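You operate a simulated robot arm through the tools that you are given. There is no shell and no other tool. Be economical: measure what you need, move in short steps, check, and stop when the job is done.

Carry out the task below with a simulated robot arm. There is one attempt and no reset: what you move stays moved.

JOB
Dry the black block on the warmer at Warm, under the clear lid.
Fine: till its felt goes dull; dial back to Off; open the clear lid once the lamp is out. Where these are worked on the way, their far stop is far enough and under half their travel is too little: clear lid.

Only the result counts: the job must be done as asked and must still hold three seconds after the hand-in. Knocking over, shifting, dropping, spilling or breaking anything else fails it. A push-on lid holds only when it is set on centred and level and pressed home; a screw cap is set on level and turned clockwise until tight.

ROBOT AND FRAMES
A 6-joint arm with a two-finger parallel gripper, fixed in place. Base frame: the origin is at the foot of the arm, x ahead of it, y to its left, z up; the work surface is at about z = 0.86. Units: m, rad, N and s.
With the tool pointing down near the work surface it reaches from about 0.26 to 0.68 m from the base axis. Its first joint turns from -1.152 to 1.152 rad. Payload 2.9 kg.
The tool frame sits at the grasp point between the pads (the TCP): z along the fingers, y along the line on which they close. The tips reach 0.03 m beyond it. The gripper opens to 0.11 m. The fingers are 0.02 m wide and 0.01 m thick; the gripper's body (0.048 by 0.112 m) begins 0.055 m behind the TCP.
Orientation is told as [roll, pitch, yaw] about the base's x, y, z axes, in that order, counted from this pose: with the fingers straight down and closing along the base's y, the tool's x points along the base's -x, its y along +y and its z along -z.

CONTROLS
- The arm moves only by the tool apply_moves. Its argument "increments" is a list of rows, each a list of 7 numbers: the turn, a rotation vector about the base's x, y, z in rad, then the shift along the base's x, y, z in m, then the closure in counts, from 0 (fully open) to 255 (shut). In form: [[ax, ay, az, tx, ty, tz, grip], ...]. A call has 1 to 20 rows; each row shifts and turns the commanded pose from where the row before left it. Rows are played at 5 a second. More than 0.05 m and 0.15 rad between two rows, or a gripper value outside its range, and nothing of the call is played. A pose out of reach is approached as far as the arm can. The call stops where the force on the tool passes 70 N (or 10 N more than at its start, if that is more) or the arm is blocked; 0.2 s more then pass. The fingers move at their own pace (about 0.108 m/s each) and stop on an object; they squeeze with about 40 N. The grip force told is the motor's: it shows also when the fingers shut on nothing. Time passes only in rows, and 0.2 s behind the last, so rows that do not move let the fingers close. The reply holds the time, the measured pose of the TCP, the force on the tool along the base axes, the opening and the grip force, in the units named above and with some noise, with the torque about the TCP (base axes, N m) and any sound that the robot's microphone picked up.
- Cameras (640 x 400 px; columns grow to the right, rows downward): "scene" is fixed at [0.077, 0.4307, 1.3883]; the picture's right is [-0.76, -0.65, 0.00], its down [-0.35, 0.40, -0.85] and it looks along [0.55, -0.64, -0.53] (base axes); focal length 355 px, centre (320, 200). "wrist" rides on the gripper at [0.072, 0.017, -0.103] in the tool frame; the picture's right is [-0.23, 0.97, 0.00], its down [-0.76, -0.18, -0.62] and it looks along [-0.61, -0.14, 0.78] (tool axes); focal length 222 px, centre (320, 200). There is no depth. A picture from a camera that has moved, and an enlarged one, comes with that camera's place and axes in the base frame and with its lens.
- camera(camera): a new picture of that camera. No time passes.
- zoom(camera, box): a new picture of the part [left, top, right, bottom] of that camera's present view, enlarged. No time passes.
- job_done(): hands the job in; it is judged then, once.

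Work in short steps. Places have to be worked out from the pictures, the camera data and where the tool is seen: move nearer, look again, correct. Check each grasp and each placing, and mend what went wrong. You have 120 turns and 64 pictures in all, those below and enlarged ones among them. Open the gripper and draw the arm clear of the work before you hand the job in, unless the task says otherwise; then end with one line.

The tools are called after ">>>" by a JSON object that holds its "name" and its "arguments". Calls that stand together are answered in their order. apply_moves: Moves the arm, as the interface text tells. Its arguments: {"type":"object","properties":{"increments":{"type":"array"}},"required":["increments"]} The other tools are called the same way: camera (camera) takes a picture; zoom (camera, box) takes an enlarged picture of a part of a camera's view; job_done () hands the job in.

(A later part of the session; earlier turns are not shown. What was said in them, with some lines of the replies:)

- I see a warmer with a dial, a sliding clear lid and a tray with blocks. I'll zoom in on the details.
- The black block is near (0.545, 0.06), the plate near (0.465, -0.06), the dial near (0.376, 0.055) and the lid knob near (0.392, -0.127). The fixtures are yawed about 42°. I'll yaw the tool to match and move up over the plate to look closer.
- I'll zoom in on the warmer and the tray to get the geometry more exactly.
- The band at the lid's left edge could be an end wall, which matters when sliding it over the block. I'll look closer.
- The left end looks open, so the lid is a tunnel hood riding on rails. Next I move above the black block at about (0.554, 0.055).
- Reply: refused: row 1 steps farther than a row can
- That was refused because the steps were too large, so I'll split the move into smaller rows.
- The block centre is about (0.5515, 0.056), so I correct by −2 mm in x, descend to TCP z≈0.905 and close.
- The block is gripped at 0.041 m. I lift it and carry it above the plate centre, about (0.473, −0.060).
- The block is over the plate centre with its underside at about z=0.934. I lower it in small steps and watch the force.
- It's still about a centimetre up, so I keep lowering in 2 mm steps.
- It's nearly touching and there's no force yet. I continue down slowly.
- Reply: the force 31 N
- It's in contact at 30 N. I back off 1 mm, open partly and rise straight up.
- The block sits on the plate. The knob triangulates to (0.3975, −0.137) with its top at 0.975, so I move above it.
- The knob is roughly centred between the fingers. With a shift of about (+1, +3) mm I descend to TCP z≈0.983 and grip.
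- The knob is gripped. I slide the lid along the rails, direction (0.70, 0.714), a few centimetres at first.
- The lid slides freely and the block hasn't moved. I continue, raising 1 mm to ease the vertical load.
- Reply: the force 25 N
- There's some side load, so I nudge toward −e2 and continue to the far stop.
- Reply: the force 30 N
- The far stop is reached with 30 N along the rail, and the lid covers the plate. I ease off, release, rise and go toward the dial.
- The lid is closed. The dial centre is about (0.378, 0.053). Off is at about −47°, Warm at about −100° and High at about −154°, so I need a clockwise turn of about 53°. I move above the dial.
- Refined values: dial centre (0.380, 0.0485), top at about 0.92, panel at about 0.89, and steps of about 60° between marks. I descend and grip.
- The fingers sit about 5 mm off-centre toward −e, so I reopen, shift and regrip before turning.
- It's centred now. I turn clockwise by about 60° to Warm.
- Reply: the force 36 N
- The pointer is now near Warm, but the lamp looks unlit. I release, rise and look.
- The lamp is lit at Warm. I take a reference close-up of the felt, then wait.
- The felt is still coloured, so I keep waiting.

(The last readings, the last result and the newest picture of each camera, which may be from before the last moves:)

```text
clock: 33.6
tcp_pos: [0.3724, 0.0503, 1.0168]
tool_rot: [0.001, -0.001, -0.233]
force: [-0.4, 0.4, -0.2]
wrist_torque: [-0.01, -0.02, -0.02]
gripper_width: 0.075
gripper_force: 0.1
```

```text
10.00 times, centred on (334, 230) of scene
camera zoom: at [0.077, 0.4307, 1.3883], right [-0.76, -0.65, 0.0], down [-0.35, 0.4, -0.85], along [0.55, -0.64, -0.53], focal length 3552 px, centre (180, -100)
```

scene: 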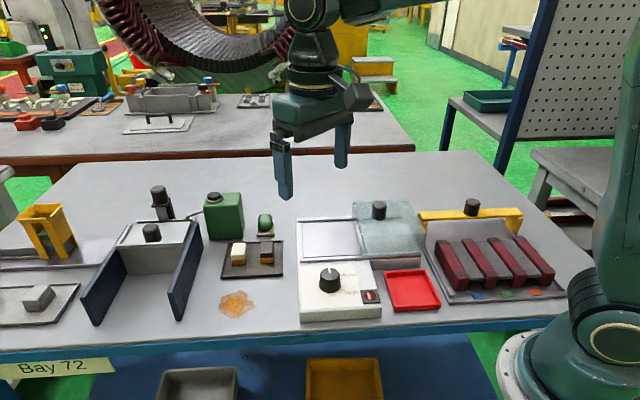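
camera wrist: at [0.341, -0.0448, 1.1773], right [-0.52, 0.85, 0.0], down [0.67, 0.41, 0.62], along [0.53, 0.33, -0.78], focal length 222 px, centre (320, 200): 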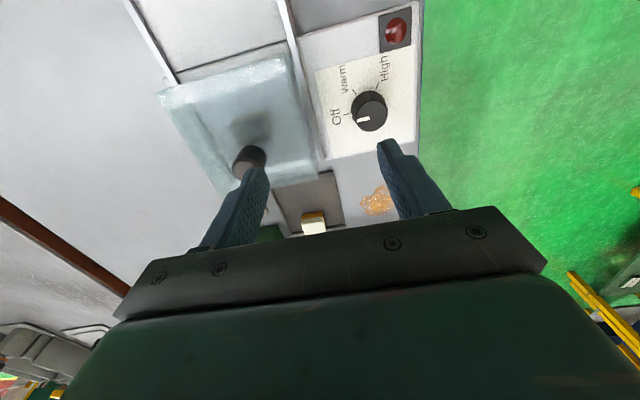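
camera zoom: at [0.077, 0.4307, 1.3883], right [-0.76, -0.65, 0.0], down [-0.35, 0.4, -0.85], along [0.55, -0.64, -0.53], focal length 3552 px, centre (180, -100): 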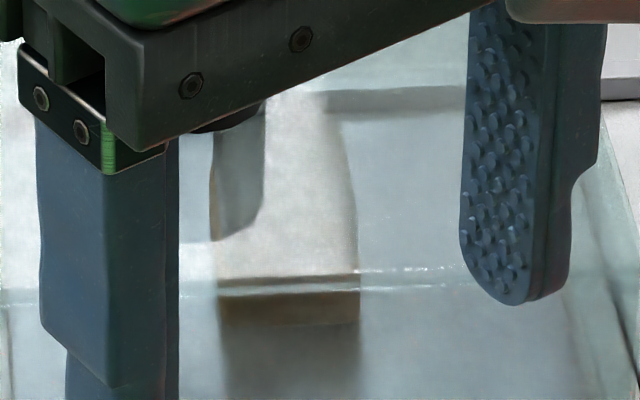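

It's dulling gradually. I wait more.

>>> {"name": "apply_moves", "arguments": {"increments": [[0, 0, 0, 0, 0, 0, 81], [0, 0, 0, 0, 0, 0, 81], [0, 0, 0, 0, 0, 0, 81], [0, 0, 0, 0, 0, 0, 81], [0, 0, 0, 0, 0, 0, 81], [0, 0, 0, 0, 0, 0, 81], [0, 0, 0, 0, 0, 0, 81], [0, 0, 0, 0, 0, 0, 81], [0, 0, 0, 0, 0, 0, 81], [0, 0, 0, 0, 0, 0, 81], [0, 0, 0, 0, 0, 0, 81], [0, 0, 0, 0, 0, 0, 81], [0, 0, 0, 0, 0, 0, 81], [0, 0, 0, 0, 0, 0, 81], [0, 0, 0, 0, 0, 0, 81], [0, 0, 0, 0, 0, 0, 81], [0, 0, 0, 0, 0, 0, 81], [0, 0, 0, 0, 0, 0, 81], [0, 0, 0, 0, 0, 0, 81], [0, 0, 0, 0, 0, 0, 81]]}}

>>> {"name": "zoom", "arguments": {"camera": "scene", "box": [310, 210, 358, 250]}}

```text
clock: 37.8
tcp_pos: [0.3725, 0.0511, 1.017]
tool_rot: [-0.002, -0.001, -0.231]
force: [-0.6, 0.3, 0.2]
wrist_torque: [0.02, 0.01, 0.01]
gripper_width: 0.0748
gripper_force: 0.1
```

```text
10.00 times, centred on (334, 230) of scene
camera zoom: at [0.077, 0.4307, 1.3883], right [-0.76, -0.65, 0.0], down [-0.35, 0.4, -0.85], along [0.55, -0.64, -0.53], focal length 3552 px, centre (180, -100)
```

zoom: 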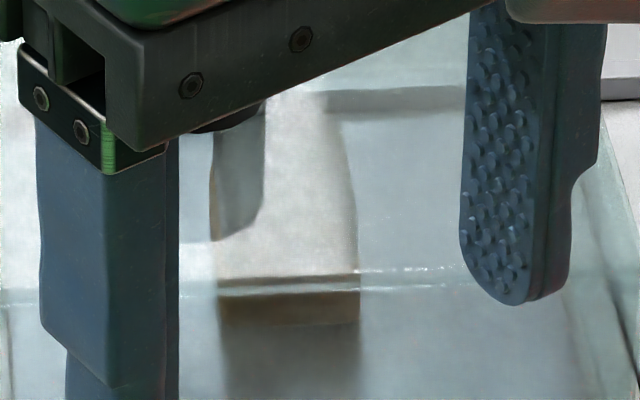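

The change is slow. I continue waiting in 4 s chunks.

>>> {"name": "apply_moves", "arguments": {"increments": [[0, 0, 0, 0, 0, 0, 81], [0, 0, 0, 0, 0, 0, 81], [0, 0, 0, 0, 0, 0, 81], [0, 0, 0, 0, 0, 0, 81], [0, 0, 0, 0, 0, 0, 81], [0, 0, 0, 0, 0, 0, 81], [0, 0, 0, 0, 0, 0, 81], [0, 0, 0, 0, 0, 0, 81], [0, 0, 0, 0, 0, 0, 81], [0, 0, 0, 0, 0, 0, 81], [0, 0, 0, 0, 0, 0, 81], [0, 0, 0, 0, 0, 0, 81], [0, 0, 0, 0, 0, 0, 81], [0, 0, 0, 0, 0, 0, 81], [0, 0, 0, 0, 0, 0, 81], [0, 0, 0, 0, 0, 0, 81], [0, 0, 0, 0, 0, 0, 81], [0, 0, 0, 0, 0, 0, 81], [0, 0, 0, 0, 0, 0, 81], [0, 0, 0, 0, 0, 0, 81]]}}

>>> {"name": "zoom", "arguments": {"camera": "scene", "box": [326, 232, 350, 247]}}

```text
clock: 42.0
tcp_pos: [0.3728, 0.0501, 1.0187]
tool_rot: [-0.001, 0.002, -0.233]
force: [-0.2, -0.4, 0.3]
wrist_torque: [0.03, 0.01, 0.01]
gripper_width: 0.0751
gripper_force: 0.1
```

```text
16.00 times, centred on (338, 240) of scene
camera zoom: at [0.077, 0.4307, 1.3883], right [-0.76, -0.65, 0.0], down [-0.35, 0.4, -0.85], along [0.55, -0.64, -0.53], focal length 5684 px, centre (32, -432)
```

zoom: 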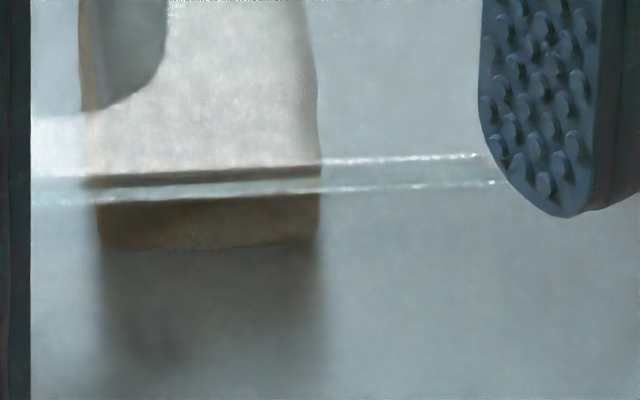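

Still brownish. I wait another 4 s and use the same zoom to compare.

>>> {"name": "apply_moves", "arguments": {"increments": [[0, 0, 0, 0, 0, 0, 81], [0, 0, 0, 0, 0, 0, 81], [0, 0, 0, 0, 0, 0, 81], [0, 0, 0, 0, 0, 0, 81], [0, 0, 0, 0, 0, 0, 81], [0, 0, 0, 0, 0, 0, 81], [0, 0, 0, 0, 0, 0, 81], [0, 0, 0, 0, 0, 0, 81], [0, 0, 0, 0, 0, 0, 81], [0, 0, 0, 0, 0, 0, 81], [0, 0, 0, 0, 0, 0, 81], [0, 0, 0, 0, 0, 0, 81], [0, 0, 0, 0, 0, 0, 81], [0, 0, 0, 0, 0, 0, 81], [0, 0, 0, 0, 0, 0, 81], [0, 0, 0, 0, 0, 0, 81], [0, 0, 0, 0, 0, 0, 81], [0, 0, 0, 0, 0, 0, 81], [0, 0, 0, 0, 0, 0, 81], [0, 0, 0, 0, 0, 0, 81]]}}

>>> {"name": "zoom", "arguments": {"camera": "scene", "box": [326, 232, 350, 247]}}

```text
clock: 46.2
tcp_pos: [0.3724, 0.0497, 1.0182]
tool_rot: [0.0, -0.001, -0.23]
force: [0.3, 0.5, -0.2]
wrist_torque: [-0.01, 0.01, 0.02]
gripper_width: 0.0751
gripper_force: 0.1
```

```text
16.00 times, centred on (338, 240) of scene
camera zoom: at [0.077, 0.4307, 1.3883], right [-0.76, -0.65, 0.0], down [-0.35, 0.4, -0.85], along [0.55, -0.64, -0.53], focal length 5684 px, centre (32, -432)
```

zoom: 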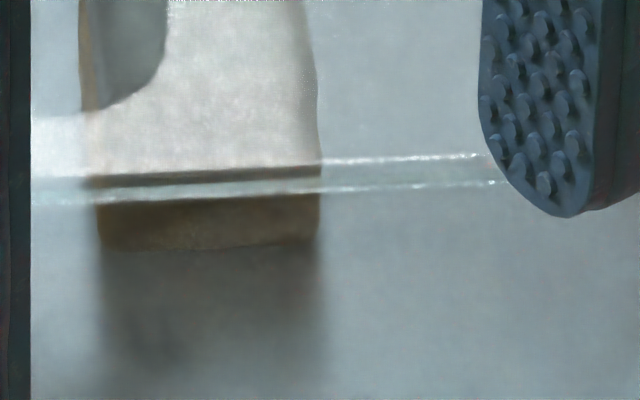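

The felt hasn't changed in the last two pictures and is duller than at the start. I compare it with the white block's wet felt in one picture.

>>> {"name": "zoom", "arguments": {"camera": "scene", "box": [225, 205, 353, 285]}}

```text
5.00 times, centred on (289, 245) of scene
camera zoom: at [0.077, 0.4307, 1.3883], right [-0.76, -0.65, 0.0], down [-0.35, 0.4, -0.85], along [0.55, -0.64, -0.53], focal length 1776 px, centre (475, -25)
```

zoom: 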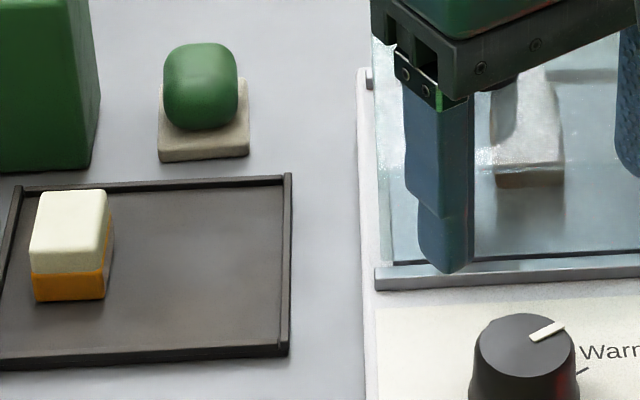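

The felt is dull brown next to the white block's bright orange and has stopped changing. I go back down on the dial and regrip it.

>>> {"name": "apply_moves", "arguments": {"increments": [[0, 0, 0, 0.0105, 0, -0.033, 81], [0, 0, 0, 0, 0, -0.03, 81], [0, 0, 0, 0, 0, -0.02, 81], [0, 0, 0, 0, 0, 0, 81], [0, 0, 0, 0, 0, 0, 180], [0, 0, 0, 0, 0, 0, 255], [0, 0, 0, 0, 0, 0, 255]]}}

>>> {"name": "zoom", "arguments": {"camera": "scene", "box": [280, 210, 424, 300]}}

```text
clock: 47.8
tcp_pos: [0.3844, 0.0493, 0.9308]
tool_rot: [-0.003, 0.001, -0.234]
force: [-1.0, -9.6, -6.5]
wrist_torque: [-0.41, -0.69, 0.02]
gripper_width: 0.039
gripper_force: 45.2
```

```text
4.44 times, centred on (352, 255) of scene
camera zoom: at [0.077, 0.4305, 1.3884], right [-0.76, -0.65, 0.0], down [-0.35, 0.4, -0.85], along [0.55, -0.64, -0.53], focal length 1579 px, centre (178, -44)
```

zoom: 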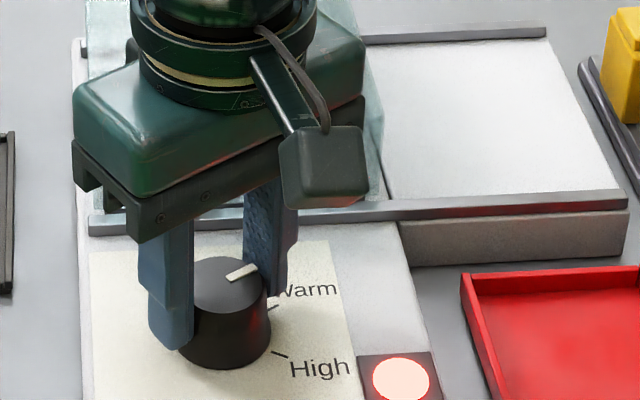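

The dial is gripped with the lamp lit. I turn counter-clockwise by about 60° back to Off, with a slight overrun into the stop.

>>> {"name": "apply_moves", "arguments": {"increments": [[0, 0, 0.13, 0, 0, 0, 255], [0, 0, 0.13, 0, 0, 0, 255], [0, 0, 0.13, 0, 0, 0, 255], [0, 0, 0.13, 0, 0, 0, 255], [0, 0, 0.13, 0, 0, 0, 255], [0, 0, 0.13, 0, 0, 0, 255], [0, 0, 0.13, 0, 0, 0, 255], [0, 0, 0.12, 0, 0, 0, 255], [0, 0, 0, 0, 0, 0, 255]]}}

>>> {"name": "zoom", "arguments": {"camera": "scene", "box": [280, 210, 424, 300]}}

```text
clock: 49.8
tcp_pos: [0.3837, 0.0501, 0.9305]
tool_rot: [0.001, 0.0, 0.801]
force: [2.0, -3.1, -18.7]
wrist_torque: [-0.56, 0.47, 0.03]
gripper_width: 0.0387
gripper_force: 45.4
```

```text
4.44 times, centred on (352, 255) of scene
camera zoom: at [0.0773, 0.4307, 1.3883], right [-0.76, -0.65, 0.0], down [-0.35, 0.4, -0.85], along [0.55, -0.64, -0.53], focal length 1579 px, centre (178, -44)
```

zoom: 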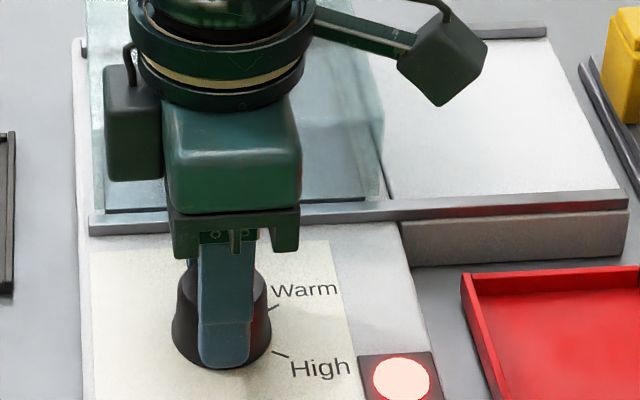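

The lamp is still lit, perhaps because it lags while the plate cools. I release, rise and check the dial and lamp.

>>> {"name": "apply_moves", "arguments": {"increments": [[0, 0, 0, 0, 0, 0, 120], [0, 0, 0, 0, 0, 0, 81], [0, 0, 0, 0, 0, 0.04, 81], [0, 0, 0, 0, 0, 0.04, 81], [0, 0, 0, 0, 0, 0.04, 81]]}}

>>> {"name": "zoom", "arguments": {"camera": "scene", "box": [280, 200, 424, 300]}}

```text
clock: 51.0
tcp_pos: [0.381, 0.0471, 1.0524]
tool_rot: [0.0, 0.001, 0.797]
force: [0.0, -0.2, -0.1]
wrist_torque: [0.02, 0.02, 0.01]
gripper_width: 0.0747
gripper_force: 0.0
```

```text
4.00 times, centred on (352, 250) of scene
camera zoom: at [0.077, 0.4307, 1.3883], right [-0.76, -0.65, 0.0], down [-0.35, 0.4, -0.85], along [0.55, -0.64, -0.53], focal length 1421 px, centre (192, 0)
```

zoom: 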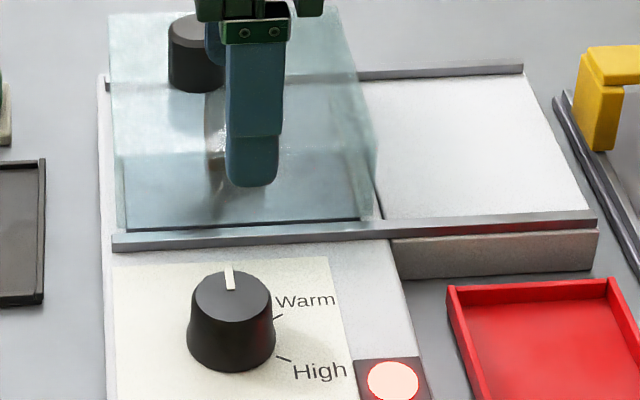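

The dial is at Off and the lamp is still lit. I go above the lid knob at about (0.490, −0.041) without touching it, and wait.

>>> {"name": "apply_moves", "arguments": {"increments": [[0, 0, -0.02, 0.027, -0.022, 0, 81], [0, 0, 0, 0.027, -0.022, 0, 81], [0, 0, 0, 0.027, -0.022, 0, 81], [0, 0, 0, 0.028, -0.022, 0, 81], [0, 0, 0, 0, 0, -0.02, 81], [0, 0, 0, 0, 0, 0, 81], [0, 0, 0, 0, 0, 0, 81], [0, 0, 0, 0, 0, 0, 81], [0, 0, 0, 0, 0, 0, 81], [0, 0, 0, 0, 0, 0, 81], [0, 0, 0, 0, 0, 0, 81], [0, 0, 0, 0, 0, 0, 81], [0, 0, 0, 0, 0, 0, 81], [0, 0, 0, 0, 0, 0, 81], [0, 0, 0, 0, 0, 0, 81], [0, 0, 0, 0, 0, 0, 81], [0, 0, 0, 0, 0, 0, 81], [0, 0, 0, 0, 0, 0, 81], [0, 0, 0, 0, 0, 0, 81], [0, 0, 0, 0, 0, 0, 81]]}}

>>> {"name": "zoom", "arguments": {"camera": "scene", "box": [272, 180, 432, 300]}}

```text
clock: 55.2
tcp_pos: [0.4916, -0.0396, 1.032]
tool_rot: [0.0, 0.0, 0.776]
force: [0.3, 0.2, -0.6]
wrist_torque: [0.01, 0.01, -0.03]
gripper_width: 0.075
gripper_force: 0.1
```

```text
3.33 times, centred on (352, 240) of scene
camera zoom: at [0.077, 0.4307, 1.3883], right [-0.76, -0.65, 0.0], down [-0.35, 0.4, -0.85], along [0.55, -0.64, -0.53], focal length 1184 px, centre (213, 67)
```

zoom: 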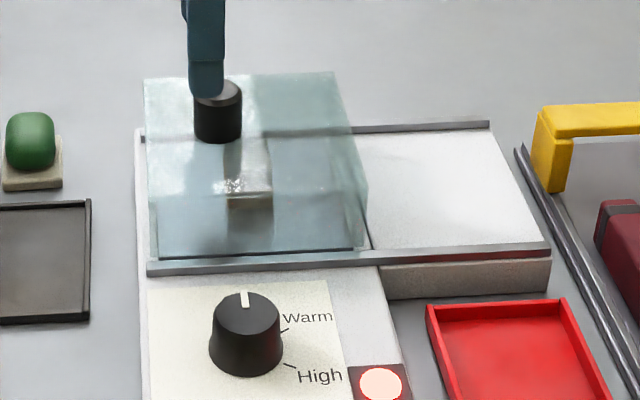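

The dial is at Off and the lamp is still lit. The knob is really at about (0.484, −0.046), so I shift over it and keep waiting.

>>> {"name": "apply_moves", "arguments": {"increments": [[0, 0, 0, -0.0075, -0.0065, 0, 81], [0, 0, 0, 0, 0, 0, 81], [0, 0, 0, 0, 0, 0, 81], [0, 0, 0, 0, 0, 0, 81], [0, 0, 0, 0, 0, 0, 81], [0, 0, 0, 0, 0, 0, 81], [0, 0, 0, 0, 0, 0, 81], [0, 0, 0, 0, 0, 0, 81], [0, 0, 0, 0, 0, 0, 81], [0, 0, 0, 0, 0, 0, 81], [0, 0, 0, 0, 0, 0, 81], [0, 0, 0, 0, 0, 0, 81], [0, 0, 0, 0, 0, 0, 81], [0, 0, 0, 0, 0, 0, 81], [0, 0, 0, 0, 0, 0, 81], [0, 0, 0, 0, 0, 0, 81], [0, 0, 0, 0, 0, 0, 81], [0, 0, 0, 0, 0, 0, 81], [0, 0, 0, 0, 0, 0, 81], [0, 0, 0, 0, 0, 0, 81]]}}

>>> {"name": "apply_moves", "arguments": {"increments": [[0, 0, 0, 0, 0, 0, 81], [0, 0, 0, 0, 0, 0, 81], [0, 0, 0, 0, 0, 0, 81], [0, 0, 0, 0, 0, 0, 81], [0, 0, 0, 0, 0, 0, 81], [0, 0, 0, 0, 0, 0, 81], [0, 0, 0, 0, 0, 0, 81], [0, 0, 0, 0, 0, 0, 81], [0, 0, 0, 0, 0, 0, 81], [0, 0, 0, 0, 0, 0, 81], [0, 0, 0, 0, 0, 0, 81], [0, 0, 0, 0, 0, 0, 81], [0, 0, 0, 0, 0, 0, 81], [0, 0, 0, 0, 0, 0, 81], [0, 0, 0, 0, 0, 0, 81], [0, 0, 0, 0, 0, 0, 81], [0, 0, 0, 0, 0, 0, 81], [0, 0, 0, 0, 0, 0, 81], [0, 0, 0, 0, 0, 0, 81], [0, 0, 0, 0, 0, 0, 81]]}}

>>> {"name": "zoom", "arguments": {"camera": "scene", "box": [272, 180, 432, 300]}}

```text
clock: 59.4
tcp_pos: [0.4835, -0.0463, 1.0332]
tool_rot: [0.0, 0.001, 0.779]
force: [0.2, -0.5, 0.1]
wrist_torque: [0.02, 0.0, 0.02]
gripper_width: 0.075
gripper_force: 0.0
```

```text
clock: 63.6
tcp_pos: [0.485, -0.0456, 1.0331]
tool_rot: [0.0, 0.0, 0.78]
force: [-0.2, -0.2, -0.7]
wrist_torque: [-0.03, -0.01, 0.01]
gripper_width: 0.0752
gripper_force: 0.2
```

```text
3.33 times, centred on (352, 240) of scene
camera zoom: at [0.077, 0.4307, 1.3883], right [-0.76, -0.65, 0.0], down [-0.35, 0.4, -0.85], along [0.55, -0.64, -0.53], focal length 1184 px, centre (213, 67)
```

zoom: 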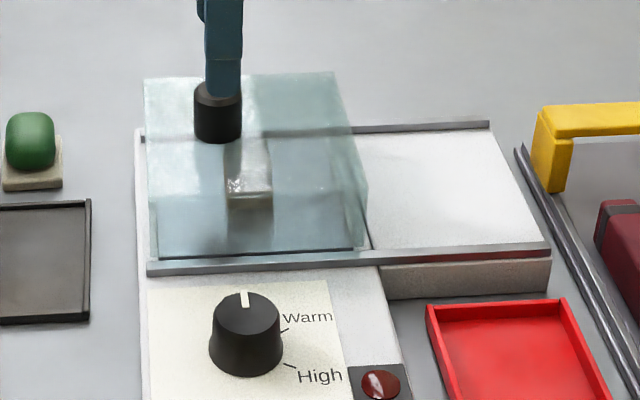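

The lamp is out. I descend on the knob, grip it and slide the lid back.

>>> {"name": "apply_moves", "arguments": {"increments": [[0, 0, 0, 0, 0, -0.025, 81], [0, 0, 0, 0, 0, -0.022, 81], [0, 0, 0, 0, 0, 0, 170], [0, 0, 0, 0, 0, 0, 255], [0, 0, 0, 0, 0, 0, 255], [0, 0, 0, -0.0141, -0.0141, 0, 255], [0, 0, 0, -0.0141, -0.0141, 0, 255], [0, 0, 0, -0.0141, -0.0141, 0, 255], [0, 0, 0, 0, 0, 0, 255]]}}

>>> {"name": "zoom", "arguments": {"camera": "scene", "box": [272, 180, 432, 300]}}

```text
clock: 65.6
tcp_pos: [0.4432, -0.0881, 0.9843]
tool_rot: [-0.007, -0.004, 0.776]
force: [27.8, -28.5, -15.8]
wrist_torque: [0.07, 0.49, 0.17]
gripper_width: 0.0311
gripper_force: 45.1
```

```text
3.33 times, centred on (352, 240) of scene
camera zoom: at [0.078, 0.4299, 1.3885], right [-0.76, -0.65, 0.0], down [-0.35, 0.4, -0.85], along [0.55, -0.64, -0.53], focal length 1184 px, centre (213, 67)
```

zoom: 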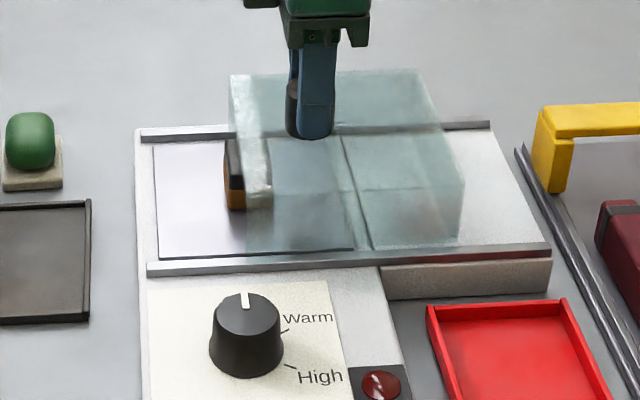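

It slides, with some side load, so I correct about 1.5 mm toward −e2 and continue to the far stop.

>>> {"name": "apply_moves", "arguments": {"increments": [[0, 0, 0, -0.005, -0.007, 0, 255], [0, 0, 0, -0.014, -0.0142, 0, 255], [0, 0, 0, -0.014, -0.0142, 0, 255], [0, 0, 0, -0.0106, -0.0106, 0, 255], [0, 0, 0, 0, 0, 0, 255]]}}

>>> {"name": "zoom", "arguments": {"camera": "scene", "box": [272, 180, 432, 300]}}

```text
clock: 66.8
tcp_pos: [0.4, -0.1327, 0.9846]
tool_rot: [-0.001, -0.002, 0.779]
force: [11.6, -9.6, -3.4]
wrist_torque: [0.85, -0.85, 0.15]
gripper_width: 0.031
gripper_force: 45.0
```

```text
3.33 times, centred on (352, 240) of scene
camera zoom: at [0.0773, 0.4304, 1.3884], right [-0.76, -0.65, 0.0], down [-0.35, 0.4, -0.85], along [0.55, -0.64, -0.53], focal length 1184 px, centre (213, 67)
```

zoom: 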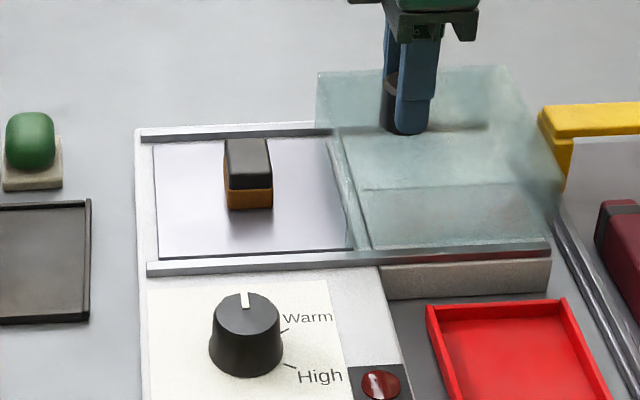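

The felt is visibly duller than before. I push a few mm more to the far stop, then release and lift.

>>> {"name": "apply_moves", "arguments": {"increments": [[0, 0, 0, -0.0015, -0.0035, 0, 255], [0, 0, 0, -0.0025, -0.0025, 0, 255], [0, 0, 0, -0.0025, -0.0025, 0, 255], [0, 0, 0, 0, 0, 0, 255]]}}

>>> {"name": "apply_moves", "arguments": {"increments": [[0, 0, 0, 0, 0, 0, 255], [0, 0, 0, 0, 0, 0, 120], [0, 0, 0, 0, 0, 0, 81], [0, 0, 0, 0, 0, 0, 81], [0, 0, 0, 0, 0, 0.04, 81], [0, 0, 0, 0, 0, 0.04, 81], [0, 0, 0, -0.02, 0.02, 0.04, 81], [0, 0, 0, -0.02, 0.02, 0.04, 81]]}}

>>> {"name": "zoom", "arguments": {"camera": "scene", "box": [225, 195, 435, 295]}}

>>> {"name": "zoom", "arguments": {"camera": "scene", "box": [315, 205, 363, 250]}}

```text
clock: 67.8
tcp_pos: [0.3937, -0.1369, 0.985]
tool_rot: [0.002, -0.003, 0.785]
force: [19.6, 22.1, 0.9]
wrist_torque: [0.34, -0.47, 0.0]
gripper_width: 0.0311
gripper_force: 45.1
```

```text
clock: 69.6
tcp_pos: [0.354, -0.0997, 1.1454]
tool_rot: [0.001, -0.001, 0.778]
force: [-0.2, -0.5, 0.2]
wrist_torque: [-0.01, 0.01, 0.02]
gripper_width: 0.075
gripper_force: 0.0
```

```text
3.05 times, centred on (330, 245) of scene
camera zoom: at [0.077, 0.4307, 1.3883], right [-0.76, -0.65, 0.0], down [-0.35, 0.4, -0.85], along [0.55, -0.64, -0.53], focal length 1083 px, centre (290, 63)
```

zoom: 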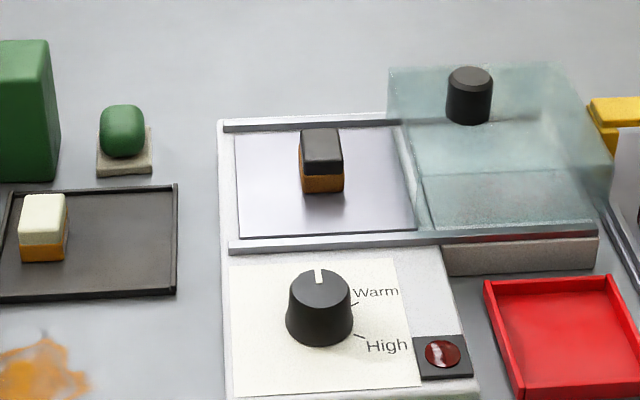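

```text
8.89 times, centred on (339, 228) of scene
camera zoom: at [0.077, 0.4307, 1.3883], right [-0.76, -0.65, 0.0], down [-0.35, 0.4, -0.85], along [0.55, -0.64, -0.53], focal length 3158 px, centre (151, -44)
```

zoom: 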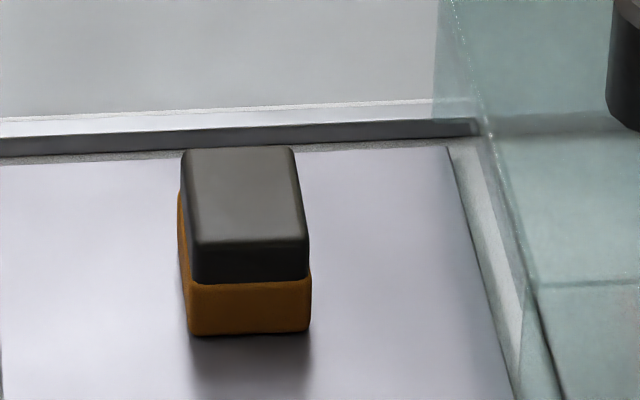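

The felt is dull brown next to the wet one, the dial is at Off, the lamp is out and the lid is at its far open stop. I open the gripper fully and draw clear.

>>> {"name": "apply_moves", "arguments": {"increments": [[0, 0, 0, 0, 0, 0.02, 0], [0, 0, 0, 0, 0, 0, 0], [0, 0, 0, 0, 0, 0, 0]]}}

>>> {"name": "job_done", "arguments": {}}

```text
clock: 70.4
tcp_pos: [0.3541, -0.0991, 1.1653]
tool_rot: [0.0, 0.0, 0.778]
force: [0.1, 0.7, 0.7]
wrist_torque: [-0.02, 0.01, 0.03]
gripper_width: 0.11
gripper_force: 0.1
```

```text
The job is handed in.
```

I dried the black block on the warmer at Warm under the closed lid until its felt looked dull, turned the dial back to Off, and slid the lid open to its stop once the lamp was out; I judged the dullness by eye, partly through the tinted lid, and the job is handed in.
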